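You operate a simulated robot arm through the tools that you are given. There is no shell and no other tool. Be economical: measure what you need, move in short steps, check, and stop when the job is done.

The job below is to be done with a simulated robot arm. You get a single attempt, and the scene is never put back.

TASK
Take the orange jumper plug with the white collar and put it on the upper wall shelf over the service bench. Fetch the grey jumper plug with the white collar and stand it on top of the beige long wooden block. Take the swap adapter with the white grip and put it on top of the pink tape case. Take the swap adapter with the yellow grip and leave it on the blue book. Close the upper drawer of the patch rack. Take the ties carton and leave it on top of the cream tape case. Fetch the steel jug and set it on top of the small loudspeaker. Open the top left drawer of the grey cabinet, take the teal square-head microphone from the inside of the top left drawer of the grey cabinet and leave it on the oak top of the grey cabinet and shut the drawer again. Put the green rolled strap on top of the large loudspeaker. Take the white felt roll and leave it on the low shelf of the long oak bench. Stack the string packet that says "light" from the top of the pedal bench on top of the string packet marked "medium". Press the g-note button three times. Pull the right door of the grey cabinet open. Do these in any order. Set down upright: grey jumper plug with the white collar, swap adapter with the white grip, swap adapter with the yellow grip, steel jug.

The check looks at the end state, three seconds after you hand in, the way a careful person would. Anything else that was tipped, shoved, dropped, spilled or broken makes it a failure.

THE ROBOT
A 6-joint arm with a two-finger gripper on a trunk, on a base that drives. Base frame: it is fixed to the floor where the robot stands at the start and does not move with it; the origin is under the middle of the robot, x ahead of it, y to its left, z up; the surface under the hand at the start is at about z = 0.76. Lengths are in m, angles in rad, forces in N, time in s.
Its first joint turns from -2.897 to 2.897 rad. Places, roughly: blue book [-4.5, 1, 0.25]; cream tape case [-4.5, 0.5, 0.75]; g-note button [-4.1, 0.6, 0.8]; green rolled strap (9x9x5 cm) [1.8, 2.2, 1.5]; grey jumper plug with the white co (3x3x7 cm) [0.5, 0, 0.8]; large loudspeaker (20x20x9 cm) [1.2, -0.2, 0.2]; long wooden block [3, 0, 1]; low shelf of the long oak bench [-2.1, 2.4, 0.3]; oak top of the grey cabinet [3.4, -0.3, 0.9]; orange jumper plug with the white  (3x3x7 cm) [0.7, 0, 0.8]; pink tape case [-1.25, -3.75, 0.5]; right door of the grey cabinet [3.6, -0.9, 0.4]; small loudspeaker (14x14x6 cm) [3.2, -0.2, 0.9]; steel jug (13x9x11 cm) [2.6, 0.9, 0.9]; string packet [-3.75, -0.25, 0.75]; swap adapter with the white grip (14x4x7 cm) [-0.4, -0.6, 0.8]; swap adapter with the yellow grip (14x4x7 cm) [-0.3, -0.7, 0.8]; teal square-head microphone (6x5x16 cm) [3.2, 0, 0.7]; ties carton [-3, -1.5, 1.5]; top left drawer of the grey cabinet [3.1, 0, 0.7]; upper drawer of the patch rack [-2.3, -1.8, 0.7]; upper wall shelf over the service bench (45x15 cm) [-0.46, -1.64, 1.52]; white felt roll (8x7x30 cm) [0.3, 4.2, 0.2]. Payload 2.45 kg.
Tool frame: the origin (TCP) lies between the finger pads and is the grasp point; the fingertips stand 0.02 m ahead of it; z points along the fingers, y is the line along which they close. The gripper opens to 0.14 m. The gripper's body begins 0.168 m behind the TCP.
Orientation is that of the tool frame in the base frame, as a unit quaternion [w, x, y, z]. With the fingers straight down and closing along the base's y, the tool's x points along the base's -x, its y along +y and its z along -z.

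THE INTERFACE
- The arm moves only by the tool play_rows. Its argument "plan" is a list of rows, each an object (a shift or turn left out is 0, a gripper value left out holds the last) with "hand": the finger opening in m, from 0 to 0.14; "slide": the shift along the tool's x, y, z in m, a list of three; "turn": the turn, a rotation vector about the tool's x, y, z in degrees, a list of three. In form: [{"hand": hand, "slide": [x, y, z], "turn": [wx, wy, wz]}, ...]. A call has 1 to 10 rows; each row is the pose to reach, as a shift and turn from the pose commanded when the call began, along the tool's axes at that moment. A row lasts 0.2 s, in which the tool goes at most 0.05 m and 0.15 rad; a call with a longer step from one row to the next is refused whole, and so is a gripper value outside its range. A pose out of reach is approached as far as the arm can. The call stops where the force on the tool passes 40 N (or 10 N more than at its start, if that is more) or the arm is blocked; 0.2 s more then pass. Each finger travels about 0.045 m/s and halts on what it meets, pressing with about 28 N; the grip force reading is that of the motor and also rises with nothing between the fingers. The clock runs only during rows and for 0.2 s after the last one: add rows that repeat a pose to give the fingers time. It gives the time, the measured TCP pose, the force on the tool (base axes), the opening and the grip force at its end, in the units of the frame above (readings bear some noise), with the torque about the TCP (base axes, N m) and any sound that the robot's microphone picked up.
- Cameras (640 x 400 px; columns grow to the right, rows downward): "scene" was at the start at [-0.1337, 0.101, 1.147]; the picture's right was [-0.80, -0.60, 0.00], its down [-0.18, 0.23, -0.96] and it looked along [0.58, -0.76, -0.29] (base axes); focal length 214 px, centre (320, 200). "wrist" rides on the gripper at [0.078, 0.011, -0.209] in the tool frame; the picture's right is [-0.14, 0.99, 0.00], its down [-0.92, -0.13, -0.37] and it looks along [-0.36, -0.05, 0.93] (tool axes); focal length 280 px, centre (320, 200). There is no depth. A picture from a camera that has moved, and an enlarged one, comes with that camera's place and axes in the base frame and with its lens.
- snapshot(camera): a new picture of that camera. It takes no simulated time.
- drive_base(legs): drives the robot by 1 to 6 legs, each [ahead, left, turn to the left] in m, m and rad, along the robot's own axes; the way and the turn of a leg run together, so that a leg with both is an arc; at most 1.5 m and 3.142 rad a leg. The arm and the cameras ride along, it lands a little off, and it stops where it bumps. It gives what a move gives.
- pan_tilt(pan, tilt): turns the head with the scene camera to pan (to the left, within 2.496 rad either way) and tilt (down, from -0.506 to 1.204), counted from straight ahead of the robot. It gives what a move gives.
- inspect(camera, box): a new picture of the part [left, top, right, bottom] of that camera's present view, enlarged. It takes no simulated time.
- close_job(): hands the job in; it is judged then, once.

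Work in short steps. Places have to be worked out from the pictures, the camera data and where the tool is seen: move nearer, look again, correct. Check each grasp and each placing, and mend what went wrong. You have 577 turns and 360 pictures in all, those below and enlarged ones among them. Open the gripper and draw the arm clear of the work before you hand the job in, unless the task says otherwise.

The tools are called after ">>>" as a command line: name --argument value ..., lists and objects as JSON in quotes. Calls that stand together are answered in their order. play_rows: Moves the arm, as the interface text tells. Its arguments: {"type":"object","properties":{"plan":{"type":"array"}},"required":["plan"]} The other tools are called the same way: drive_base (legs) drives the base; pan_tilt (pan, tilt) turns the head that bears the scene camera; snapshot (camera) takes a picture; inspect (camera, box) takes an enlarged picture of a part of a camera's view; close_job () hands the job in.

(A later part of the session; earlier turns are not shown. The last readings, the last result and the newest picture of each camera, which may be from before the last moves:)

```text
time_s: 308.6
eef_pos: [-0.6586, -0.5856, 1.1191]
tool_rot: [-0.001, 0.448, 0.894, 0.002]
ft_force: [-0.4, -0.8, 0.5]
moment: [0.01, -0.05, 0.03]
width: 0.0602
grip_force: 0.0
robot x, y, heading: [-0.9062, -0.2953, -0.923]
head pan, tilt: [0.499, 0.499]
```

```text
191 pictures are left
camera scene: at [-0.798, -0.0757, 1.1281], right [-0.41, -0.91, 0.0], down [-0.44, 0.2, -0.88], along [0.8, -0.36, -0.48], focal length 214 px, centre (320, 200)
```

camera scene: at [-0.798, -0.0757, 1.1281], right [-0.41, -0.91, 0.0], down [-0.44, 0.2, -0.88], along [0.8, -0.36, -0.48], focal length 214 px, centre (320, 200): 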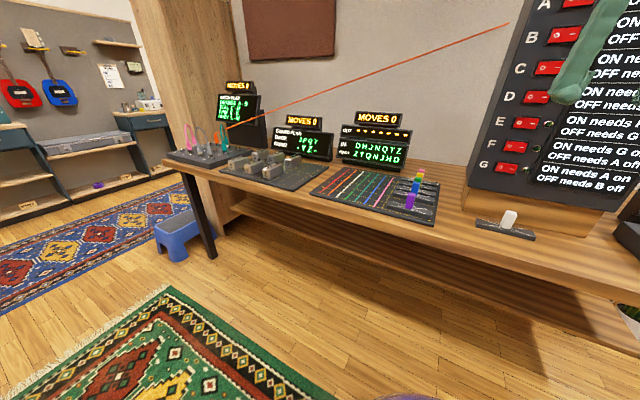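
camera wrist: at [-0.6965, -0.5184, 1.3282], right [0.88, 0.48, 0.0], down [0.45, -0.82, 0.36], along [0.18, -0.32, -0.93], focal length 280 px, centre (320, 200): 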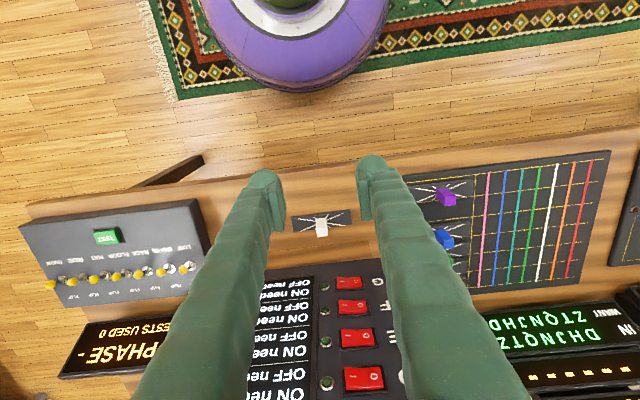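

>>> drive_base --legs '[[-0.3, 0, 0]]'

>>> play_rows --plan '[{"slide": [-0.03, -0.01, 0.03], "turn": [0, -8, 0]}, {"slide": [-0.06, -0.022, 0.06], "turn": [0, -16, 0]}, {"slide": [-0.09, -0.022, 0.09], "turn": [0, -24, 0]}, {"slide": [-0.12, -0.022, 0.12], "turn": [0, -32, 0]}, {"slide": [-0.15, -0.022, 0.15], "turn": [0, -40, 0]}, {"slide": [-0.18, -0.022, 0.18], "turn": [0, -48, 0]}, {"slide": [-0.21, -0.022, 0.21], "turn": [0, -56, 0]}, {"slide": [-0.24, -0.022, 0.24], "turn": [0, -64, 0]}, {"slide": [-0.27, -0.022, 0.27], "turn": [0, -72, 0]}, {"slide": [-0.3, -0.022, 0.295], "turn": [0, -79, 0]}]'

>>> snapshot --camera "wrist"

>>> snapshot --camera "scene"

```text
time_s: 310.7
eef_pos: [-0.8399, -0.347, 1.1189]
tool_rot: [-0.002, 0.448, 0.894, 0.002]
ft_force: [-0.2, -0.1, -0.5]
moment: [-0.03, 0.02, -0.01]
width: 0.0602
grip_force: 0.1
robot x, y, heading: [-1.09, -0.0588, -0.92]
head pan, tilt: [0.499, 0.499]
```

```text
time_s: 312.9
eef_pos: [-0.677, -0.6017, 0.8201]
tool_rot: [0.568, 0.346, 0.69, -0.284]
ft_force: [2.1, -3.2, 0.0]
moment: [0.05, -0.02, 0.0]
width: 0.0598
grip_force: 0.1
robot x, y, heading: [-1.085, -0.054, -0.928]
head pan, tilt: [0.499, 0.499]
```

```text
190 pictures are left
camera wrist: at [-0.8016, -0.4189, 0.7851], right [0.81, 0.57, 0.14], down [-0.21, 0.07, 0.97], along [0.55, -0.82, 0.18], focal length 280 px, centre (320, 200)
```

wrist: 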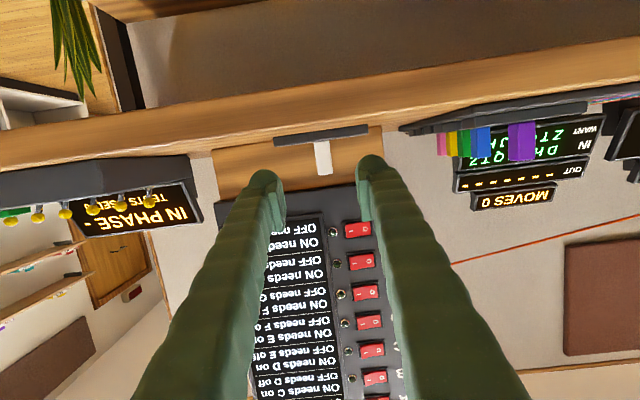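

```text
189 pictures are left
camera scene: at [-0.9774, 0.1621, 1.1283], right [-0.41, -0.91, 0.0], down [-0.44, 0.2, -0.88], along [0.8, -0.36, -0.48], focal length 214 px, centre (320, 200)
```

scene: 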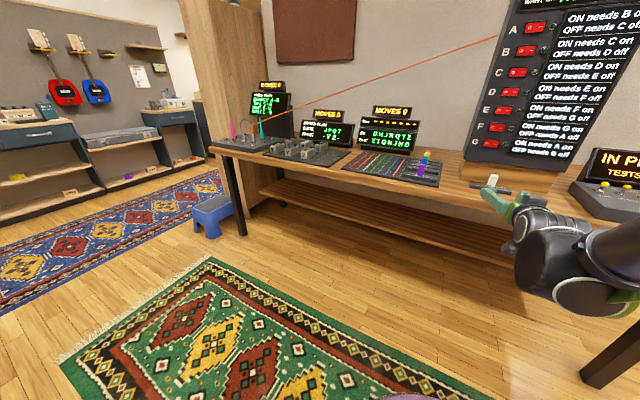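

The grip is dead centre between the fingers. Advance to it at z≈0.812.

>>> play_rows --plan '[{"slide": [0.0, 0, 0.03], "hand": 0.055}, {"slide": [-0.006, 0, 0.07]}, {"slide": [-0.013, 0, 0.11]}, {"slide": [-0.02, 0, 0.14]}, {"slide": [-0.024, 0, 0.16]}]'

>>> inspect --camera "wrist" --box '[220, 60, 420, 260]'

>>> inspect --camera "scene" --box '[430, 120, 580, 260]'

```text
time_s: 314.1
eef_pos: [-0.5841, -0.7292, 0.8151]
tool_rot: [0.566, 0.348, 0.691, -0.284]
ft_force: [0.4, -0.7, 0.9]
moment: [-0.01, 0.0, 0.02]
width: 0.055
grip_force: 0.0
robot x, y, heading: [-1.0886, -0.0567, -0.929]
head pan, tilt: [0.499, 0.499]
```

```text
2.00 times, centred on (320, 160) of wrist
camera zoom: at [-0.7072, -0.5467, 0.7792], right [0.81, 0.57, 0.14], down [-0.21, 0.07, 0.97], along [0.55, -0.82, 0.18], focal length 561 px, centre (320, 280)
```

zoom: 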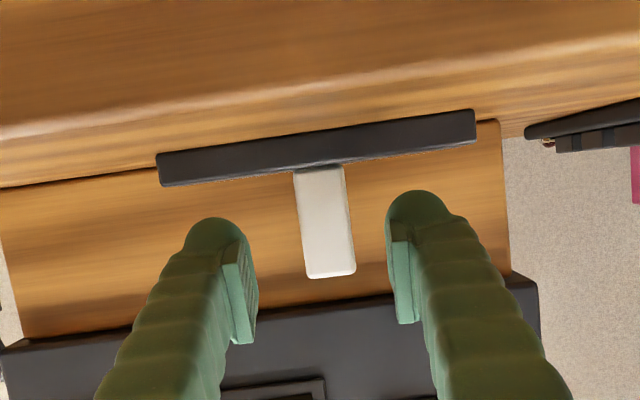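

```text
2.86 times, centred on (505, 190) of scene
camera zoom: at [-0.9785, 0.1635, 1.1281], right [-0.41, -0.91, 0.0], down [-0.44, 0.2, -0.88], along [0.8, -0.36, -0.48], focal length 613 px, centre (-209, 229)
```

zoom: 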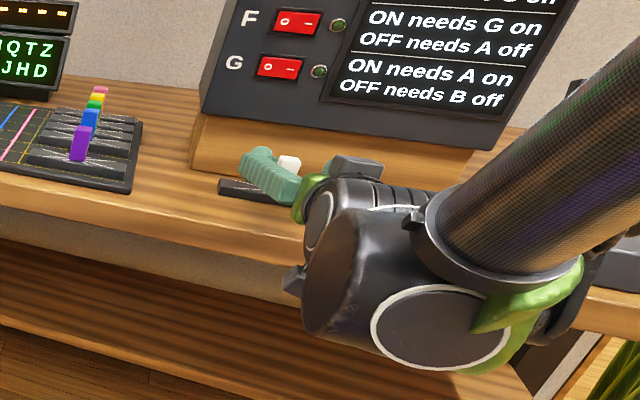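

>>> play_rows --plan '[{"slide": [0.011, 0, 0.003]}, {"slide": [0.01, 0, 0.013]}, {"slide": [0.008, 0, 0.024]}, {"slide": [0.008, 0, 0.024], "hand": 0.0}, {"slide": [0.008, 0, 0.024], "hand": 0.0}, {"slide": [0.008, 0, 0.024], "hand": 0.0}, {"slide": [0.008, 0, 0.024], "hand": 0.0}]'

>>> inspect --camera "wrist" --box '[220, 60, 420, 260]'

```text
time_s: 315.7
eef_pos: [-0.5697, -0.7472, 0.8007]
tool_rot: [0.567, 0.347, 0.691, -0.284]
ft_force: [-0.6, -1.0, 0.7]
moment: [-0.08, 0.05, 0.01]
width: 0.0208
grip_force: 27.9
robot x, y, heading: [-1.0919, -0.0543, -0.923]
head pan, tilt: [0.499, 0.499]
```

```text
2.00 times, centred on (320, 160) of wrist
camera zoom: at [-0.6934, -0.5643, 0.7659], right [0.81, 0.57, 0.14], down [-0.21, 0.07, 0.97], along [0.55, -0.82, 0.18], focal length 561 px, centre (320, 280)
```

zoom: 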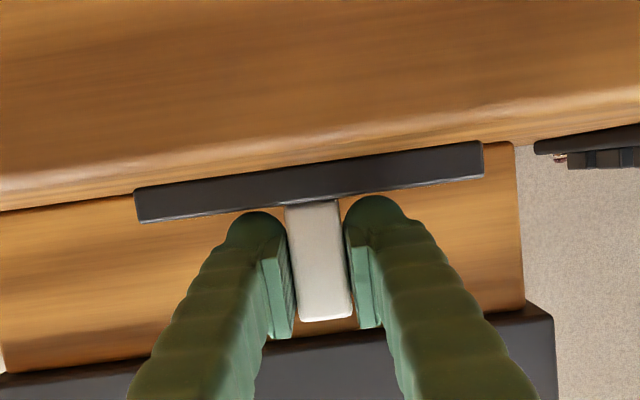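

Held at the right place. Lift, back off, and check.

>>> play_rows --plan '[{"slide": [-0.02, 0, -0.004]}, {"slide": [-0.05, 0, -0.01]}, {"slide": [-0.09, 0, -0.02]}, {"slide": [-0.12, 0, -0.04]}, {"slide": [-0.14, 0, -0.08]}, {"slide": [-0.15, 0, -0.12]}]'

>>> drive_base --legs '[[-0.25, 0, 0], [0, -0.8, 0], [0, -0.8, 0]]'

>>> snapshot --camera "wrist"

```text
time_s: 317.1
eef_pos: [-0.6237, -0.6742, 0.9736]
tool_rot: [0.567, 0.348, 0.69, -0.285]
ft_force: [-0.2, -0.2, 0.1]
moment: [0.02, -0.02, -0.01]
width: 0.0208
grip_force: 28.2
robot x, y, heading: [-1.0878, -0.0586, -0.926]
head pan, tilt: [0.499, 0.499]
```

```text
time_s: 326.7
eef_pos: [-2.064, -1.4315, 0.9725]
tool_rot: [0.567, 0.346, 0.692, -0.283]
ft_force: [-0.6, 0.0, -0.6]
moment: [0.02, -0.01, -0.03]
width: 0.0207
grip_force: 28.4
robot x, y, heading: [-2.5309, -0.8143, -0.925]
head pan, tilt: [0.499, 0.499]
```

```text
185 pictures are left
camera wrist: at [-2.1881, -1.2501, 0.9377], right [0.81, 0.57, 0.14], down [-0.21, 0.07, 0.97], along [0.55, -0.82, 0.18], focal length 280 px, centre (320, 200)
```

wrist: 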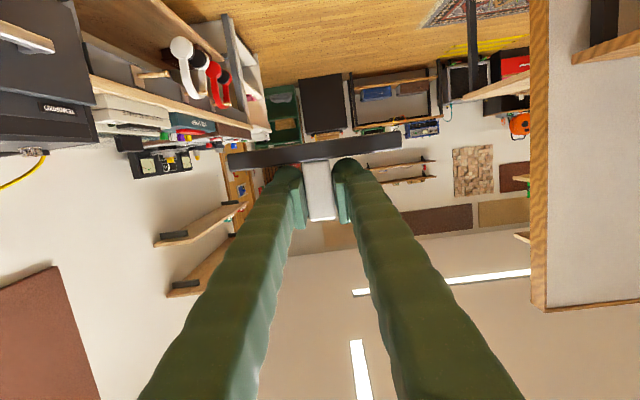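

Travelling through the corridor to the white unit.

>>> drive_base --legs '[[0, 0.2, 0], [1.5, 0, 0], [1.5, 0, 0], [0.1, 0.5, 0], [0, 0, -1.573]]'

>>> pan_tilt --pan 0.5 --tilt 0.5

>>> snapshot --camera "scene"

>>> snapshot --camera "wrist"

```text
time_s: 349.0
eef_pos: [-0.7391, -3.3995, 0.9731]
tool_rot: [0.19, 0.738, 0.231, -0.605]
ft_force: [-0.5, -0.2, -0.6]
moment: [-0.01, 0.01, -0.03]
width: 0.0204
grip_force: 28.0
robot x, y, heading: [-0.1096, -2.9554, -2.525]
head pan, tilt: [0.499, 0.499]
```

```text
time_s: 349.6
eef_pos: [-0.7407, -3.3983, 0.9743]
tool_rot: [0.19, 0.738, 0.23, -0.605]
ft_force: [-0.6, 0.9, -1.0]
moment: [0.01, 0.01, 0.02]
width: 0.0207
grip_force: 28.1
robot x, y, heading: [-0.108, -2.9595, -2.526]
head pan, tilt: [0.499, 0.499]
```

```text
184 pictures are left
camera scene: at [0.1079, -3.071, 1.1281], right [-0.9, 0.44, 0.0], down [0.21, 0.43, -0.88], along [-0.39, -0.79, -0.48], focal length 214 px, centre (320, 200)
```

scene: 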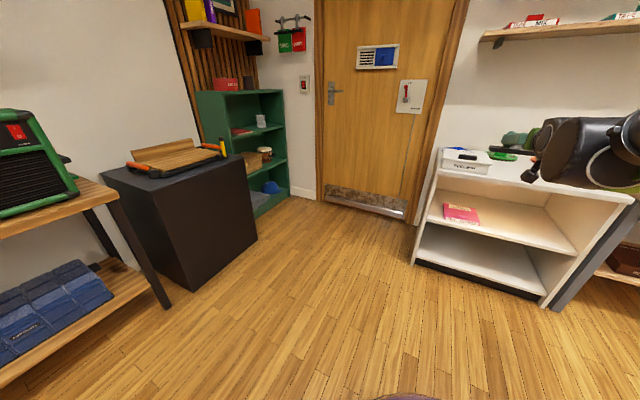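

```text
183 pictures are left
camera wrist: at [-0.5536, -3.2832, 0.9377], right [0.54, -0.83, 0.14], down [0.08, 0.21, 0.97], along [-0.84, -0.52, 0.18], focal length 280 px, centre (320, 200)
```

wrist: 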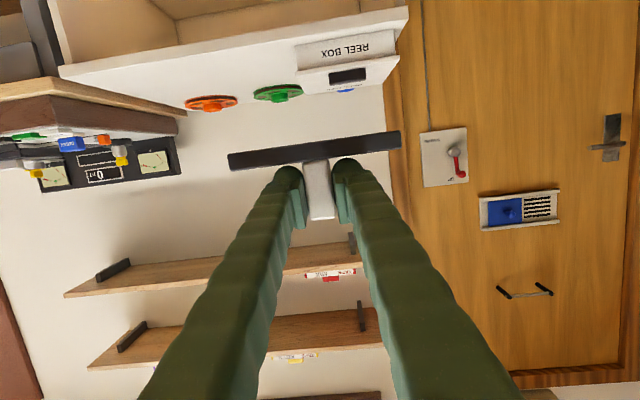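

>>> inspect --camera "scene" --box '[405, 140, 585, 300]'

```text
2.50 times, centred on (495, 220) of scene
camera zoom: at [0.1079, -3.071, 1.1281], right [-0.9, 0.44, 0.0], down [0.21, 0.43, -0.88], along [-0.39, -0.79, -0.48], focal length 536 px, centre (-118, 150)
```

zoom: 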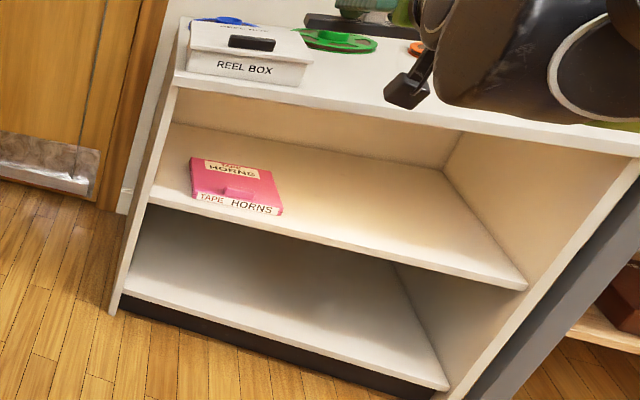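

The pink case has a small tab near its front centre; its flat area behind is around s=3.18, n=2.26. I lower the hand to compartment height before going in.

>>> drive_base --legs '[[0, -0.035, 0.028]]'

>>> play_rows --plan '[{"slide": [0.043, 0, 0.008]}, {"slide": [0.086, 0, 0.017]}, {"slide": [0.129, 0, 0.025]}, {"slide": [0.172, 0, 0.034]}, {"slide": [0.215, 0, 0.042]}, {"slide": [0.258, 0, 0.05]}, {"slide": [0.301, 0, 0.059]}, {"slide": [0.344, 0, 0.067]}, {"slide": [0.387, 0, 0.075]}, {"slide": [0.42, 0, 0.082]}]'

>>> snapshot --camera "wrist"

>>> snapshot --camera "scene"

```text
time_s: 350.5
eef_pos: [-0.7484, -3.387, 0.9739]
tool_rot: [0.199, 0.734, 0.241, -0.602]
ft_force: [0.2, -0.8, -1.1]
moment: [0.01, -0.01, -0.01]
width: 0.0208
grip_force: 27.8
robot x, y, heading: [-0.1288, -2.9269, -2.496]
head pan, tilt: [0.499, 0.499]
```

```text
time_s: 352.7
eef_pos: [-0.7838, -3.4203, 0.6803]
tool_rot: [0.198, 0.736, 0.241, -0.601]
ft_force: [-1.2, -0.2, -1.8]
moment: [0.02, -0.02, 0.0]
width: 0.0209
grip_force: 28.4
out of reach, approached as far as the arm can: row 7, 8, 9, 10
robot x, y, heading: [-0.1285, -2.9259, -2.501]
head pan, tilt: [0.499, 0.499]
```

```text
181 pictures are left
camera wrist: at [-0.5999, -3.2992, 0.6446], right [0.57, -0.81, 0.14], down [0.07, 0.21, 0.98], along [-0.82, -0.54, 0.17], focal length 280 px, centre (320, 200)
```

wrist: 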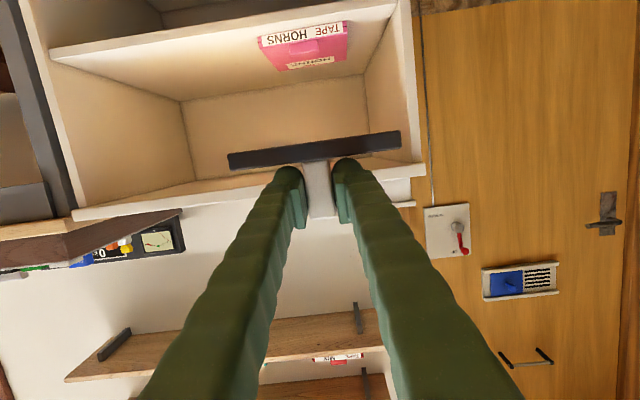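

```text
180 pictures are left
camera scene: at [0.0902, -3.0364, 1.1282], right [-0.91, 0.42, 0.0], down [0.2, 0.44, -0.88], along [-0.37, -0.8, -0.48], focal length 214 px, centre (320, 200)
```

scene: 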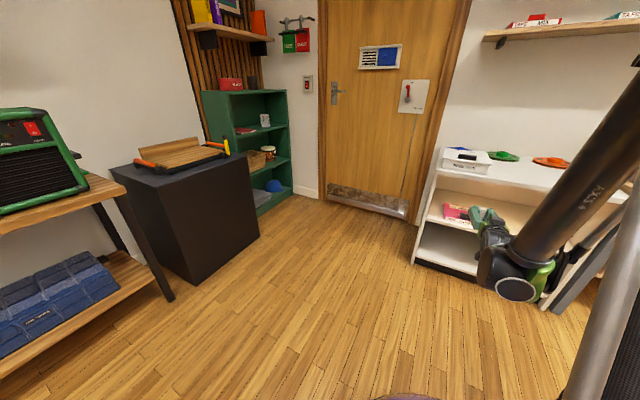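

Out of reach lower here; I test whether extending further lets the hand go lower.

>>> play_rows --plan '[{"slide": [-0.008, 0, 0.04]}, {"slide": [-0.015, 0, 0.08]}, {"slide": [0.025, 0, 0.09]}, {"slide": [0.065, 0, 0.1]}, {"slide": [0.105, 0, 0.11]}, {"slide": [0.14, 0, 0.115]}]'

```text
time_s: 354.1
eef_pos: [-0.892, -3.4977, 0.5866]
tool_rot: [0.197, 0.736, 0.241, -0.601]
ft_force: [-1.5, 0.4, -1.2]
moment: [0.01, 0.03, 0.0]
width: 0.0207
grip_force: 28.6
out of reach, approached as far as the arm can: row 4, 5, 6
robot x, y, heading: [-0.1314, -2.9255, -2.5]
head pan, tilt: [0.499, 0.499]
```

The wrist limit eases with extension or less tilt. I test a 65° tilt at lower height, still in front of the unit.

>>> play_rows --plan '[{"slide": [0, 0, -0.02], "turn": [0, 7, 0]}, {"slide": [0, 0, -0.04], "turn": [0, 14, 0]}, {"slide": [0.04, 0, -0.04], "turn": [0, 14, 0]}, {"slide": [0.08, 0, -0.03], "turn": [0, 14, 0]}, {"slide": [0.115, 0, -0.02], "turn": [0, 14, 0]}]'

```text
time_s: 355.3
eef_pos: [-0.8817, -3.485, 0.5059]
tool_rot: [0.166, 0.804, 0.264, -0.506]
ft_force: [-0.7, -0.2, -1.5]
moment: [0.0, -0.03, 0.01]
width: 0.0206
grip_force: 28.5
out of reach, approached as far as the arm can: row 4, 5
robot x, y, heading: [-0.128, -2.9248, -2.498]
head pan, tilt: [0.499, 0.499]
```

>>> play_rows --plan '[{"slide": [-0.01, 0, 0.04]}, {"slide": [0.01, 0, 0.075]}, {"slide": [0.04, 0, 0.09]}]'

>>> snapshot --camera "wrist"

```text
time_s: 356.1
eef_pos: [-0.9364, -3.5258, 0.4312]
tool_rot: [0.167, 0.803, 0.263, -0.508]
ft_force: [0.3, -0.7, -1.3]
moment: [-0.03, -0.01, -0.01]
width: 0.0209
grip_force: 27.9
robot x, y, heading: [-0.1303, -2.9287, -2.497]
head pan, tilt: [0.499, 0.499]
```

```text
179 pictures are left
camera wrist: at [-0.7504, -3.4037, 0.45], right [0.54, -0.83, 0.13], down [-0.12, 0.07, 0.99], along [-0.83, -0.55, -0.07], focal length 280 px, centre (320, 200)
```

wrist: 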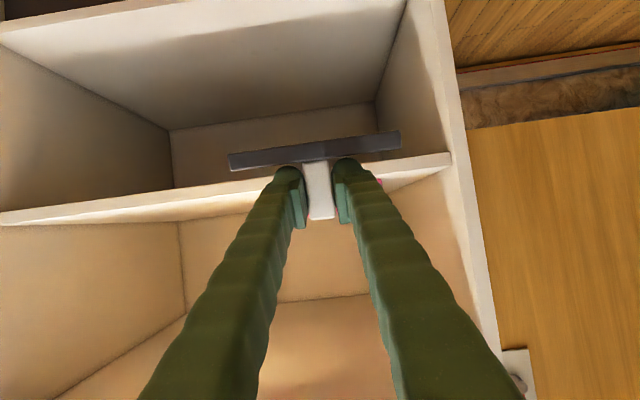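

At ~1.0 m extension it reaches lower. I raise to z 0.53 and tilt back up as far as possible to keep the adapter nearly level.

>>> play_rows --plan '[{"slide": [-0.035, 0, -0.015], "turn": [0, -3, 0]}, {"slide": [-0.07, 0, -0.03], "turn": [0, -6, 0]}, {"slide": [-0.09, 0, -0.04], "turn": [0, -10, 0]}, {"slide": [-0.09, 0, -0.04], "turn": [0, -14, 0]}, {"slide": [-0.09, 0, -0.04], "turn": [0, -14, 0]}]'

>>> snapshot --camera "wrist"

```text
time_s: 357.3
eef_pos: [-0.9372, -3.5262, 0.5312]
tool_rot: [0.198, 0.735, 0.241, -0.602]
ft_force: [0.0, -0.1, -0.4]
moment: [-0.01, 0.0, 0.0]
width: 0.0205
grip_force: 28.2
robot x, y, heading: [-0.1303, -2.926, -2.495]
head pan, tilt: [0.499, 0.499]
```

```text
178 pictures are left
camera wrist: at [-0.7543, -3.4058, 0.4956], right [0.57, -0.81, 0.14], down [0.07, 0.21, 0.98], along [-0.82, -0.54, 0.17], focal length 280 px, centre (320, 200)
```

wrist: 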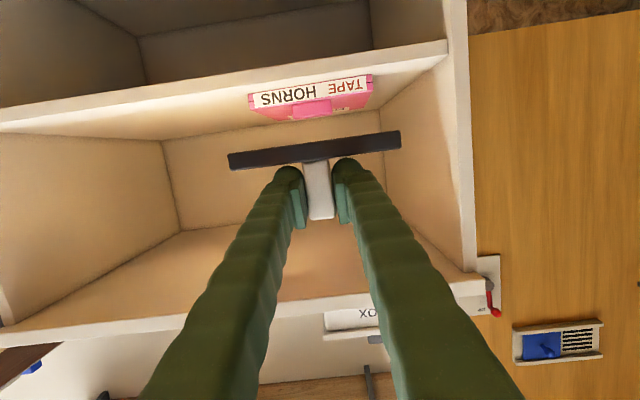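

>>> play_rows --plan '[{"slide": [0.02, 0, 0.004]}, {"slide": [0.04, 0, 0.008]}, {"slide": [0.055, 0, 0.011]}]'

```text
time_s: 358.1
eef_pos: [-0.9583, -3.5417, 0.4989]
tool_rot: [0.199, 0.735, 0.242, -0.601]
ft_force: [-0.7, 1.0, -0.9]
moment: [0.03, -0.03, -0.02]
width: 0.0211
grip_force: 28.3
out of reach, approached as far as the arm can: row 1, 2, 3
robot x, y, heading: [-0.1296, -2.929, -2.498]
head pan, tilt: [0.499, 0.499]
```

I raise slightly, drive the base ahead so the adapter is over the rear of the case, then fine-adjust.

>>> play_rows --plan '[{"slide": [-0.02, 0, -0.02]}, {"slide": [-0.04, 0, -0.03]}]'

>>> drive_base --legs '[[0.25, 0, 0]]'

>>> snapshot --camera "wrist"

>>> pan_tilt --pan 0.5 --tilt 0.5

>>> snapshot --camera "scene"

```text
time_s: 358.7
eef_pos: [-0.9384, -3.5269, 0.5442]
tool_rot: [0.198, 0.735, 0.241, -0.603]
ft_force: [-0.1, -0.2, -1.1]
moment: [0.01, 0.0, 0.02]
width: 0.0207
grip_force: 28.2
robot x, y, heading: [-0.1275, -2.9278, -2.502]
head pan, tilt: [0.499, 0.499]
```

```text
time_s: 360.5
eef_pos: [-1.1389, -3.6829, 0.5432]
tool_rot: [0.199, 0.734, 0.242, -0.602]
ft_force: [0.9, -0.6, -0.6]
moment: [0.01, 0.01, -0.01]
width: 0.0206
grip_force: 28.0
robot x, y, heading: [-0.329, -3.0811, -2.501]
head pan, tilt: [0.499, 0.499]
```

```text
177 pictures are left
camera wrist: at [-0.9576, -3.5622, 0.5081], right [0.57, -0.81, 0.14], down [0.07, 0.21, 0.97], along [-0.82, -0.55, 0.18], focal length 280 px, centre (320, 200)
```

wrist: 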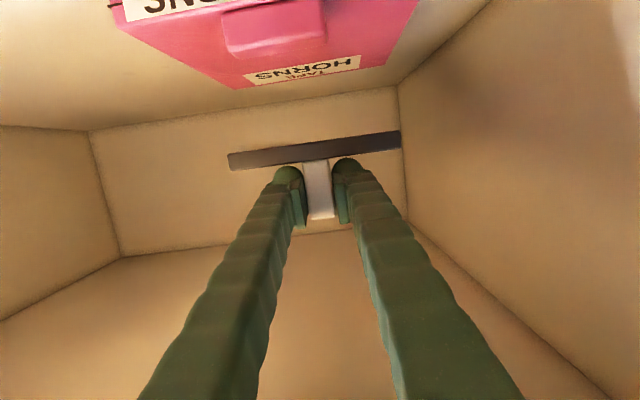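

```text
time_s: 361.1
eef_pos: [-1.1403, -3.6838, 0.5429]
tool_rot: [0.199, 0.734, 0.242, -0.602]
ft_force: [0.0, -0.9, -0.8]
moment: [-0.02, -0.05, 0.03]
width: 0.0207
grip_force: 27.9
robot x, y, heading: [-0.3325, -3.0793, -2.498]
head pan, tilt: [0.499, 0.499]
```

```text
176 pictures are left
camera scene: at [-0.113, -3.1884, 1.1282], right [-0.91, 0.41, 0.0], down [0.2, 0.44, -0.88], along [-0.36, -0.8, -0.48], focal length 214 px, centre (320, 200)
```

scene: 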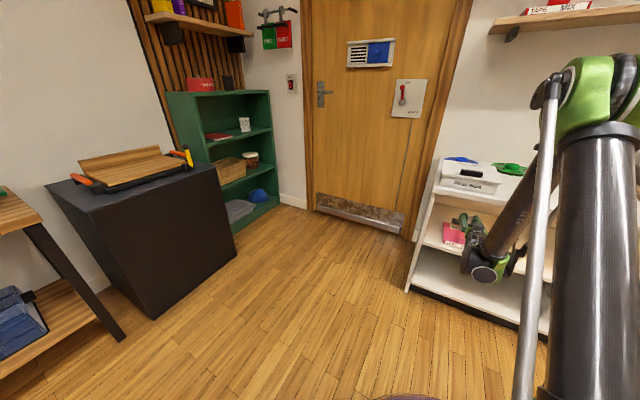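

Nub ends near s 3.11, case back at 3.265: slab centre goes to 3.19. Drive 4 cm more and extend/lower.

>>> drive_base --legs '[[0.05, 0, 0]]'

>>> play_rows --plan '[{"slide": [0.01, 0, 0.02], "turn": [0, 3, 0]}, {"slide": [0.025, 0, 0.024], "turn": [0, 6, 0]}, {"slide": [0.04, 0, 0.027], "turn": [0, 7, 0]}, {"slide": [0.052, 0, 0.03], "turn": [0, 7, 0]}]'

>>> inspect --camera "wrist" --box '[200, 0, 440, 240]'

>>> inspect --camera "scene" --box '[400, 170, 540, 310]'

```text
time_s: 362.0
eef_pos: [-1.1822, -3.7138, 0.5441]
tool_rot: [0.199, 0.734, 0.242, -0.602]
ft_force: [-0.2, 1.1, -0.8]
moment: [0.01, -0.01, 0.0]
width: 0.0206
grip_force: 27.4
robot x, y, heading: [-0.3727, -3.1103, -2.49]
head pan, tilt: [0.499, 0.499]
```

```text
time_s: 363.0
eef_pos: [-1.1974, -3.724, 0.4867]
tool_rot: [0.185, 0.77, 0.255, -0.555]
ft_force: [0.6, -0.2, -0.9]
moment: [0.0, 0.02, 0.03]
width: 0.0208
grip_force: 28.4
robot x, y, heading: [-0.3706, -3.1107, -2.496]
head pan, tilt: [0.499, 0.499]
```

```text
1.67 times, centred on (320, 120) of wrist
camera zoom: at [-1.0111, -3.6013, 0.4782], right [0.56, -0.82, 0.13], down [-0.03, 0.14, 0.99], along [-0.83, -0.55, 0.05], focal length 467 px, centre (320, 333)
```

zoom: 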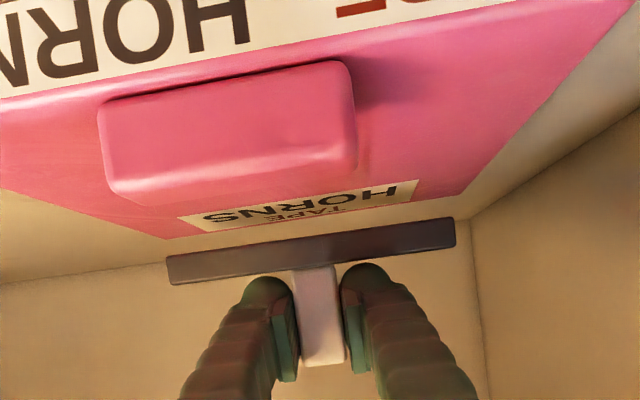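

```text
2.86 times, centred on (470, 240) of scene
camera zoom: at [-0.1533, -3.2188, 1.1282], right [-0.91, 0.41, 0.0], down [0.2, 0.44, -0.88], along [-0.36, -0.8, -0.48], focal length 613 px, centre (-109, 86)
```

zoom: 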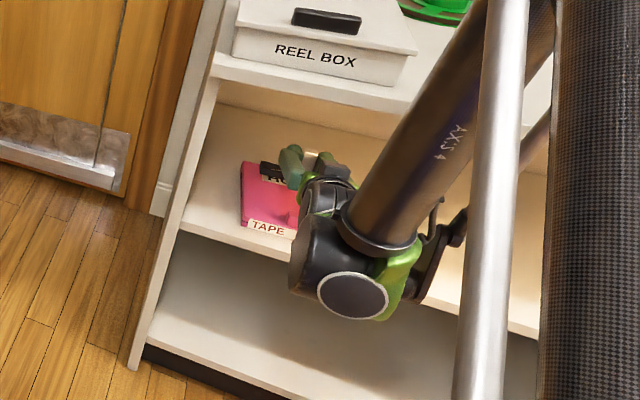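

Over the flat rear part. Lower until contact.

>>> play_rows --plan '[{"slide": [0.008, 0, 0.0025]}, {"slide": [0.014, 0, 0.0045]}, {"slide": [0.018, 0, 0.006]}, {"slide": [0.022, 0, 0.007]}, {"slide": [0.026, 0, 0.0085]}, {"slide": [0.03, 0, 0.0098]}, {"slide": [0.034, 0, 0.011]}]'

>>> inspect --camera "wrist" --box '[200, 0, 440, 240]'

```text
time_s: 364.3
eef_pos: [-1.1957, -3.7237, 0.4621]
tool_rot: [0.185, 0.768, 0.254, -0.558]
ft_force: [1.6, 0.8, 21.7]
moment: [-0.19, 0.34, 0.03]
width: 0.0206
grip_force: 27.8
robot x, y, heading: [-0.371, -3.1108, -2.493]
head pan, tilt: [0.499, 0.499]
stopped in row 6: the force on the tool passed its limit at 45 N (the readings are from after the stop); the commanded pose is now the measured one
```

```text
1.67 times, centred on (320, 120) of wrist
camera zoom: at [-1.0106, -3.6011, 0.4519], right [0.56, -0.82, 0.13], down [-0.02, 0.14, 0.99], along [-0.83, -0.55, 0.06], focal length 467 px, centre (320, 333)
```

zoom: 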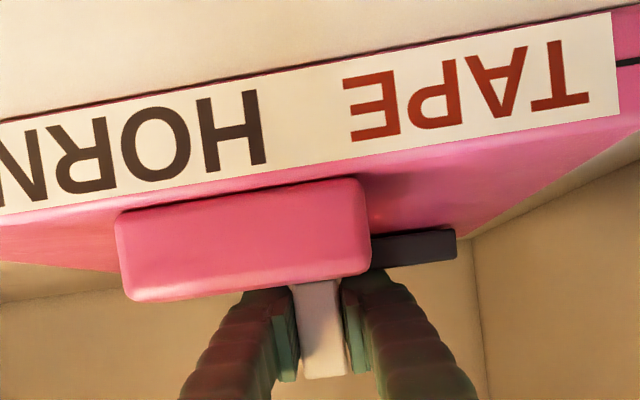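

Touched at the expected height. Open and back out.

>>> play_rows --plan '[{"hand": 0.03}, {"hand": 0.045}, {"hand": 0.05}, {"hand": 0.05}]'

>>> play_rows --plan '[{"slide": [-0.005, 0, -0.03]}, {"slide": [-0.012, 0, -0.07]}, {"slide": [-0.02, 0, -0.11]}, {"slide": [-0.028, 0, -0.15]}]'

>>> snapshot --camera "wrist"

```text
time_s: 365.3
eef_pos: [-1.1963, -3.725, 0.4602]
tool_rot: [0.185, 0.768, 0.253, -0.558]
ft_force: [0.8, -1.5, 19.0]
moment: [0.0, 0.12, 0.03]
width: 0.0447
grip_force: 0.1
robot x, y, heading: [-0.3733, -3.113, -2.496]
head pan, tilt: [0.499, 0.499]
```

```text
time_s: 366.3
eef_pos: [-1.1129, -3.662, 0.567]
tool_rot: [0.185, 0.77, 0.255, -0.555]
ft_force: [-0.1, -0.4, -0.5]
moment: [0.04, 0.0, 0.01]
width: 0.0501
grip_force: 0.2
out of reach, approached as far as the arm can: row 1, 2, 3, 4
robot x, y, heading: [-0.3731, -3.1109, -2.502]
head pan, tilt: [0.499, 0.499]
```

```text
172 pictures are left
camera wrist: at [-0.9279, -3.54, 0.5592], right [0.56, -0.82, 0.13], down [-0.03, 0.14, 0.99], along [-0.83, -0.55, 0.05], focal length 280 px, centre (320, 200)
```

wrist: 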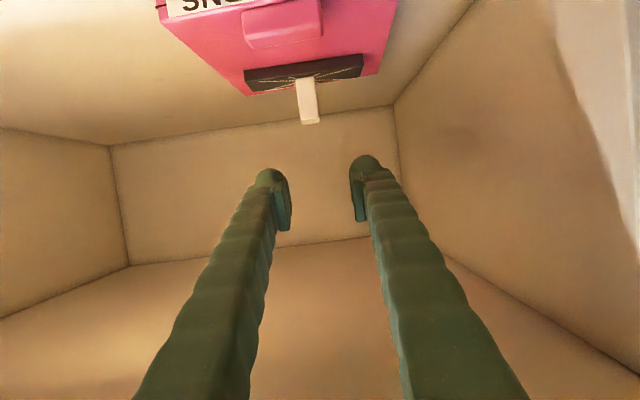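

The adapter stands upright on the pink case. I drive back out of the unit.

>>> drive_base --legs '[[-0.45, 0, 0]]'

>>> inspect --camera "scene" --box '[390, 140, 570, 280]'

```text
time_s: 369.1
eef_pos: [-0.7542, -3.3893, 0.5688]
tool_rot: [0.184, 0.771, 0.253, -0.555]
ft_force: [-0.5, 0.8, -0.5]
moment: [0.02, -0.01, 0.0]
width: 0.0499
grip_force: 0.0
robot x, y, heading: [-0.0132, -2.8415, -2.502]
head pan, tilt: [0.499, 0.499]
```

```text
2.86 times, centred on (480, 210) of scene
camera zoom: at [0.2071, -2.9493, 1.1282], right [-0.91, 0.42, 0.0], down [0.2, 0.44, -0.88], along [-0.37, -0.8, -0.48], focal length 613 px, centre (-137, 171)
```

zoom: 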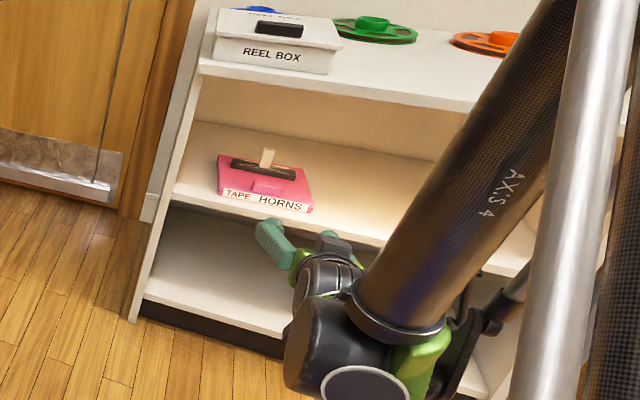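

White adapter done. I fold the arm up and back to a 40° tilt for the yellow adapter, then drive back to the puzzle bench.

>>> play_rows --plan '[{"slide": [-0.022, 0, -0.04], "turn": [0, 4, 0]}, {"slide": [-0.045, 0, -0.08], "turn": [0, 8, 0]}, {"slide": [-0.068, 0, -0.12], "turn": [0, 12, 0]}, {"slide": [-0.091, 0, -0.16], "turn": [0, 16, 0]}, {"slide": [-0.114, 0, -0.2], "turn": [0, 20, 0]}, {"slide": [-0.137, 0, -0.24], "turn": [0, 24, 0]}, {"slide": [-0.16, 0, -0.28], "turn": [0, 28, 0]}, {"slide": [-0.183, 0, -0.32], "turn": [0, 32, 0]}, {"slide": [-0.206, 0, -0.36], "turn": [0, 32, 0]}, {"slide": [-0.229, 0, -0.4], "turn": [0, 32, 0]}]'

>>> play_rows --plan '[{"slide": [-0.01, 0, -0.045]}, {"slide": [-0.02, 0, -0.09]}, {"slide": [-0.03, 0, -0.13]}]'

```text
time_s: 371.3
eef_pos: [-0.5067, -3.2063, 0.9097]
tool_rot: [0.106, 0.894, 0.293, -0.322]
ft_force: [0.0, -0.3, 0.0]
moment: [0.0, -0.02, -0.01]
width: 0.0501
grip_force: 0.0
robot x, y, heading: [-0.0113, -2.8408, -2.498]
head pan, tilt: [0.499, 0.499]
```

```text
time_s: 372.1
eef_pos: [-0.4583, -3.1735, 1.0286]
tool_rot: [0.106, 0.894, 0.294, -0.321]
ft_force: [0.3, 0.4, 1.5]
moment: [-0.01, -0.01, -0.03]
width: 0.05
grip_force: 0.1
robot x, y, heading: [-0.0132, -2.8387, -2.502]
head pan, tilt: [0.499, 0.499]
```

>>> drive_base --legs '[[0.48, 0, 0], [0, -1.35, 0], [0, -1.35, 0], [0, 0, 1.575], [0, 1.5, 0]]'

>>> pan_tilt --pan 0.4 --tilt 0.5

>>> snapshot --camera "scene"

>>> snapshot --camera "wrist"

```text
time_s: 398.4
eef_pos: [-0.4932, -0.5053, 1.0281]
tool_rot: [0.304, 0.417, 0.844, -0.15]
ft_force: [-0.1, 0.9, 0.0]
moment: [0.01, 0.0, -0.03]
width: 0.0503
grip_force: 0.1
robot x, y, heading: [-0.8361, -0.0657, -0.905]
head pan, tilt: [0.499, 0.499]
```

```text
time_s: 399.0
eef_pos: [-0.4927, -0.5041, 1.0282]
tool_rot: [0.305, 0.416, 0.844, -0.149]
ft_force: [-0.8, 0.0, 0.0]
moment: [0.04, -0.01, 0.02]
width: 0.0501
grip_force: 0.0
robot x, y, heading: [-0.8347, -0.0644, -0.912]
head pan, tilt: [0.4, 0.499]
```

```text
170 pictures are left
camera scene: at [-0.7337, 0.1494, 1.1281], right [-0.49, -0.87, 0.0], down [-0.42, 0.23, -0.88], along [0.77, -0.43, -0.48], focal length 214 px, centre (320, 200)
```

scene: 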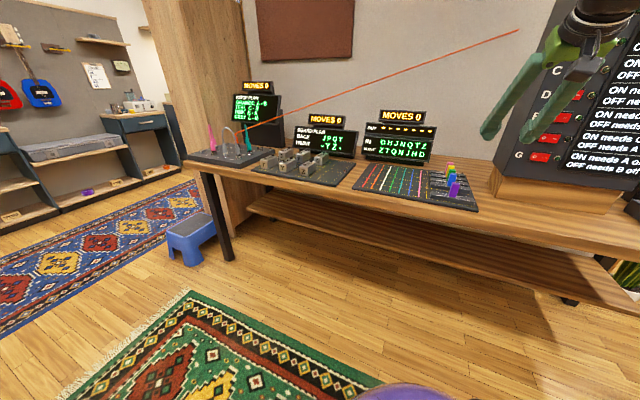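

```text
169 pictures are left
camera wrist: at [-0.6029, -0.3461, 1.139], right [0.85, 0.52, 0.09], down [0.19, -0.45, 0.87], along [0.49, -0.72, -0.48], focal length 280 px, centre (320, 200)
```

wrist: 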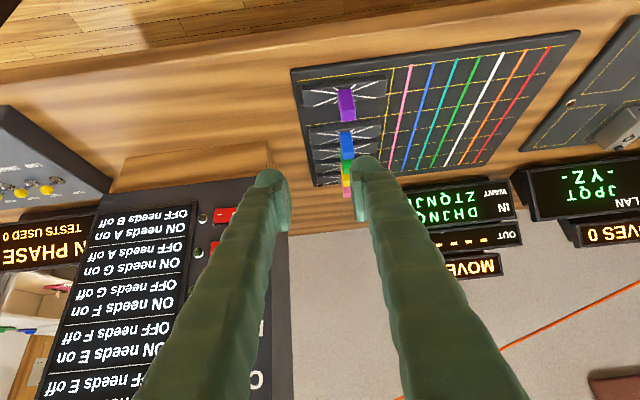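

I line up with the yellow grip at about (-0.281,-0.710), keeping the 40° tilt.

>>> play_rows --plan '[{"slide": [-0.02, 0.015, 0.035]}, {"slide": [-0.036, 0.03, 0.07]}, {"slide": [-0.052, 0.045, 0.105]}, {"slide": [-0.066, 0.047, 0.145]}, {"slide": [-0.078, 0.047, 0.18]}, {"slide": [-0.089, 0.047, 0.206]}, {"slide": [-0.089, 0.047, 0.206]}]'

>>> inspect --camera "wrist" --box '[220, 60, 420, 240]'

>>> inspect --camera "scene" --box '[400, 100, 540, 230]'

```text
time_s: 400.6
eef_pos: [-0.3338, -0.6337, 0.9249]
tool_rot: [0.305, 0.416, 0.844, -0.149]
ft_force: [-0.2, -0.1, 0.9]
moment: [0.03, 0.05, 0.03]
width: 0.0498
grip_force: 0.0
robot x, y, heading: [-0.8319, -0.0644, -0.905]
head pan, tilt: [0.4, 0.499]
```

```text
2.22 times, centred on (320, 150) of wrist
camera zoom: at [-0.4432, -0.4747, 1.037], right [0.85, 0.52, 0.09], down [0.19, -0.45, 0.87], along [0.49, -0.72, -0.48], focal length 623 px, centre (320, 311)
```

zoom: 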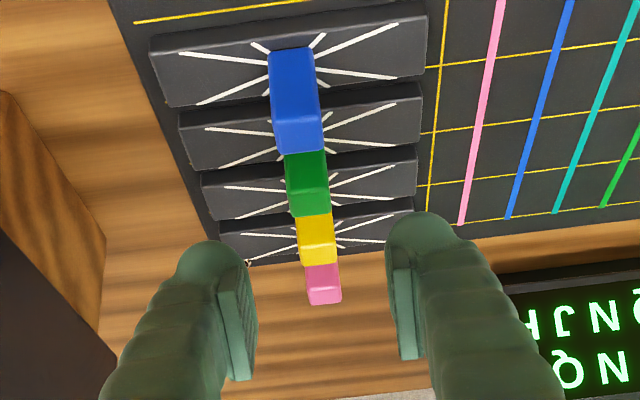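

```text
3.08 times, centred on (470, 165) of scene
camera zoom: at [-0.7337, 0.1493, 1.1281], right [-0.49, -0.87, 0.0], down [-0.42, 0.23, -0.88], along [0.77, -0.43, -0.48], focal length 660 px, centre (-142, 308)
```

zoom: 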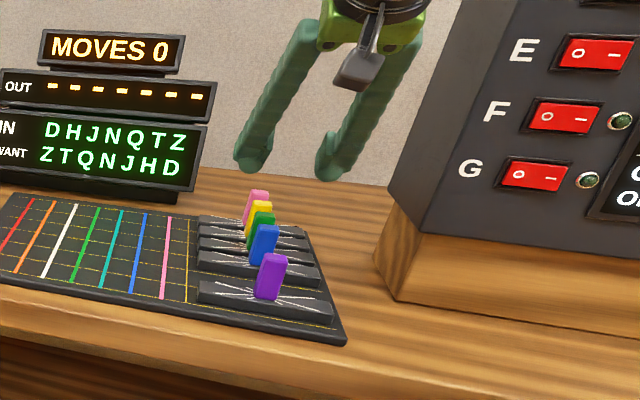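

Prediction matches the picture. Slide down along the tool axis to the grip.

>>> play_rows --plan '[{"slide": [-0.002, 0, 0.04]}, {"slide": [-0.004, 0, 0.08]}, {"slide": [-0.006, 0, 0.11]}, {"slide": [-0.007, 0, 0.13]}]'

>>> inspect --camera "wrist" --box '[220, 60, 420, 240]'

```text
time_s: 401.6
eef_pos: [-0.2787, -0.7031, 0.8309]
tool_rot: [0.305, 0.416, 0.844, -0.149]
ft_force: [-0.8, 0.3, -0.3]
moment: [-0.03, -0.04, -0.03]
width: 0.0501
grip_force: 0.1
robot x, y, heading: [-0.837, -0.0613, -0.907]
head pan, tilt: [0.4, 0.499]
```

```text
2.22 times, centred on (320, 150) of wrist
camera zoom: at [-0.3892, -0.545, 0.941], right [0.85, 0.52, 0.09], down [0.19, -0.45, 0.87], along [0.49, -0.72, -0.48], focal length 623 px, centre (320, 311)
```

zoom: 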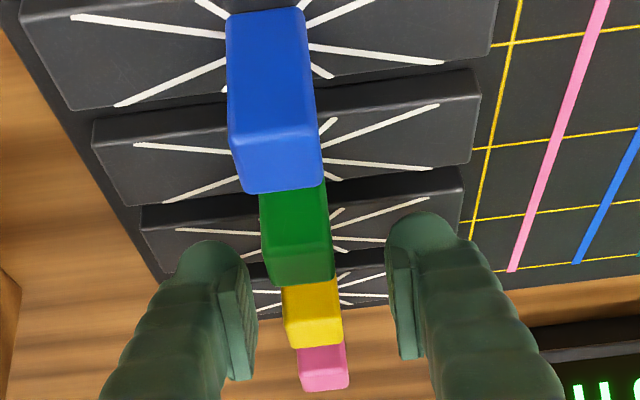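

>>> play_rows --plan '[{"slide": [0, 0, 0.005]}, {"slide": [0, 0, 0.006], "hand": 0.0}, {"slide": [0, 0, 0.006], "hand": 0.0}, {"slide": [0, 0, 0.006], "hand": 0.0}, {"slide": [0, 0, 0.006], "hand": 0.0}]'

>>> play_rows --plan '[{"slide": [-0.01, 0, -0.012]}, {"slide": [-0.03, 0, -0.035]}, {"slide": [-0.06, 0, -0.07]}, {"slide": [-0.085, 0, -0.105]}, {"slide": [-0.11, 0, -0.14]}]'

>>> snapshot --camera "wrist"

>>> snapshot --camera "scene"

```text
time_s: 402.8
eef_pos: [-0.2774, -0.7071, 0.8254]
tool_rot: [0.304, 0.417, 0.843, -0.149]
ft_force: [-0.1, -0.2, 0.5]
moment: [0.01, -0.04, 0.01]
width: 0.0209
grip_force: 28.1
robot x, y, heading: [-0.8348, -0.0655, -0.913]
head pan, tilt: [0.4, 0.499]
```

```text
time_s: 404.0
eef_pos: [-0.2818, -0.7062, 1.0038]
tool_rot: [0.304, 0.417, 0.843, -0.15]
ft_force: [-0.2, -0.5, -0.9]
moment: [0.02, -0.01, -0.02]
width: 0.0204
grip_force: 28.2
robot x, y, heading: [-0.8363, -0.0665, -0.911]
head pan, tilt: [0.4, 0.499]
```

```text
165 pictures are left
camera wrist: at [-0.3901, -0.5472, 1.1154], right [0.85, 0.52, 0.09], down [0.19, -0.45, 0.87], along [0.49, -0.72, -0.48], focal length 280 px, centre (320, 200)
```

wrist: 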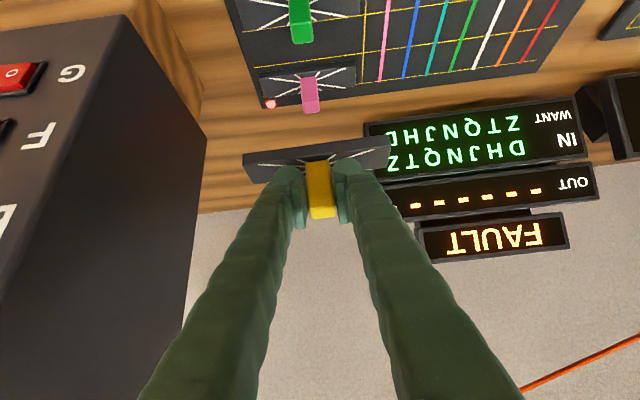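

```text
164 pictures are left
camera scene: at [-0.7336, 0.1491, 1.1282], right [-0.49, -0.87, 0.0], down [-0.42, 0.23, -0.88], along [0.77, -0.43, -0.48], focal length 214 px, centre (320, 200)
```

scene: 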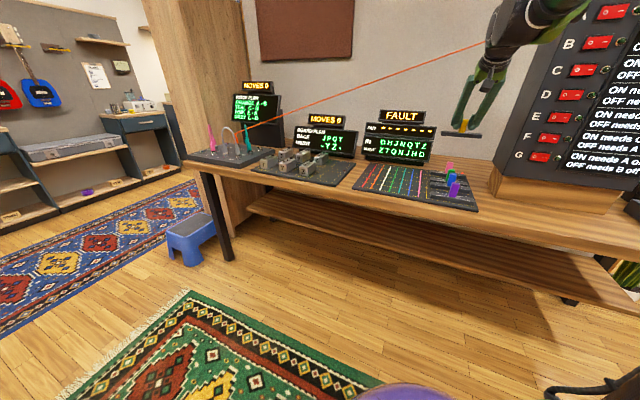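

Held (the little display says FAULT simply because two adapters are off, as asked). I retract and drive to the sound-module table.

>>> play_rows --plan '[{"slide": [0.03, 0, -0.03]}, {"slide": [0.06, 0, -0.06]}, {"slide": [0.09, 0, -0.09]}, {"slide": [0.12, 0, -0.12]}, {"slide": [0.15, 0, -0.14]}, {"slide": [0.18, 0, -0.16]}]'

>>> drive_base --legs '[[-0.1, -0.85, 0], [0, 0, -1.585], [0, -1.4, 0], [0, -1.4, 0]]'

>>> pan_tilt --pan 0.4 --tilt 0.5

>>> snapshot --camera "scene"

>>> snapshot --camera "wrist"

```text
time_s: 405.4
eef_pos: [-0.4287, -0.5134, 1.0107]
tool_rot: [0.303, 0.417, 0.844, -0.15]
ft_force: [0.7, -0.5, -1.3]
moment: [0.02, 0.05, -0.02]
width: 0.0207
grip_force: 27.3
robot x, y, heading: [-0.8348, -0.0653, -0.907]
head pan, tilt: [0.4, 0.499]
```

```text
time_s: 424.6
eef_pos: [-3.3965, 0.9166, 1.0111]
tool_rot: [0.106, 0.895, 0.292, -0.321]
ft_force: [-0.2, 0.1, -1.4]
moment: [-0.01, -0.03, -0.02]
width: 0.0208
grip_force: 27.7
robot x, y, heading: [-2.9402, 1.315, -2.498]
head pan, tilt: [0.4, 0.499]
stopped in leg 4: the robot was blocked; the commanded pose is now the measured one
```

```text
time_s: 425.2
eef_pos: [-3.3965, 0.9155, 1.0109]
tool_rot: [0.106, 0.894, 0.294, -0.321]
ft_force: [0.9, 0.5, -1.0]
moment: [0.03, -0.02, 0.02]
width: 0.0211
grip_force: 28.2
robot x, y, heading: [-2.9346, 1.3155, -2.501]
head pan, tilt: [0.4, 0.499]
```

```text
163 pictures are left
camera scene: at [-2.7283, 1.2094, 1.1281], right [-0.86, 0.51, 0.0], down [0.24, 0.41, -0.88], along [-0.44, -0.76, -0.48], focal length 214 px, centre (320, 200)
```

scene: 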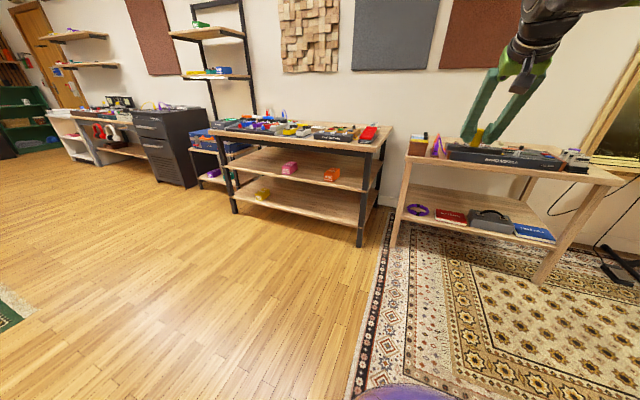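

```text
162 pictures are left
camera wrist: at [-3.2345, 1.0209, 1.1212], right [0.5, -0.86, 0.09], down [-0.46, -0.18, 0.87], along [-0.73, -0.48, -0.48], focal length 280 px, centre (320, 200)
```

wrist: 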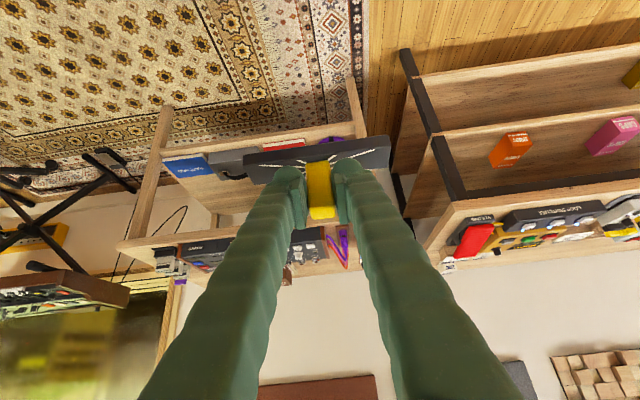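

The base was blocked on its right side. I look right to see by what.

>>> pan_tilt --pan -1.3 --tilt 0.6

>>> snapshot --camera "scene"

```text
time_s: 426.9
eef_pos: [-3.3957, 0.9163, 1.0099]
tool_rot: [0.106, 0.894, 0.293, -0.321]
ft_force: [-0.1, -0.8, -1.1]
moment: [0.02, -0.05, 0.01]
width: 0.0209
grip_force: 27.6
robot x, y, heading: [-2.9384, 1.3138, -2.502]
head pan, tilt: [-1.3, 0.6]
```

```text
161 pictures are left
camera scene: at [-2.752, 1.342, 1.1191], right [0.61, 0.79, 0.0], down [0.45, -0.35, -0.83], along [-0.65, 0.51, -0.56], focal length 214 px, centre (320, 200)
```

scene: 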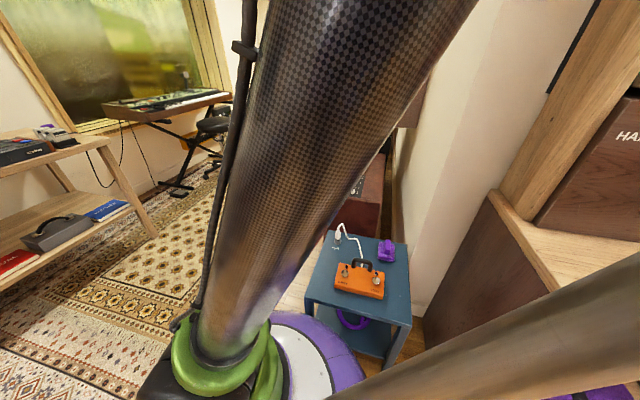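

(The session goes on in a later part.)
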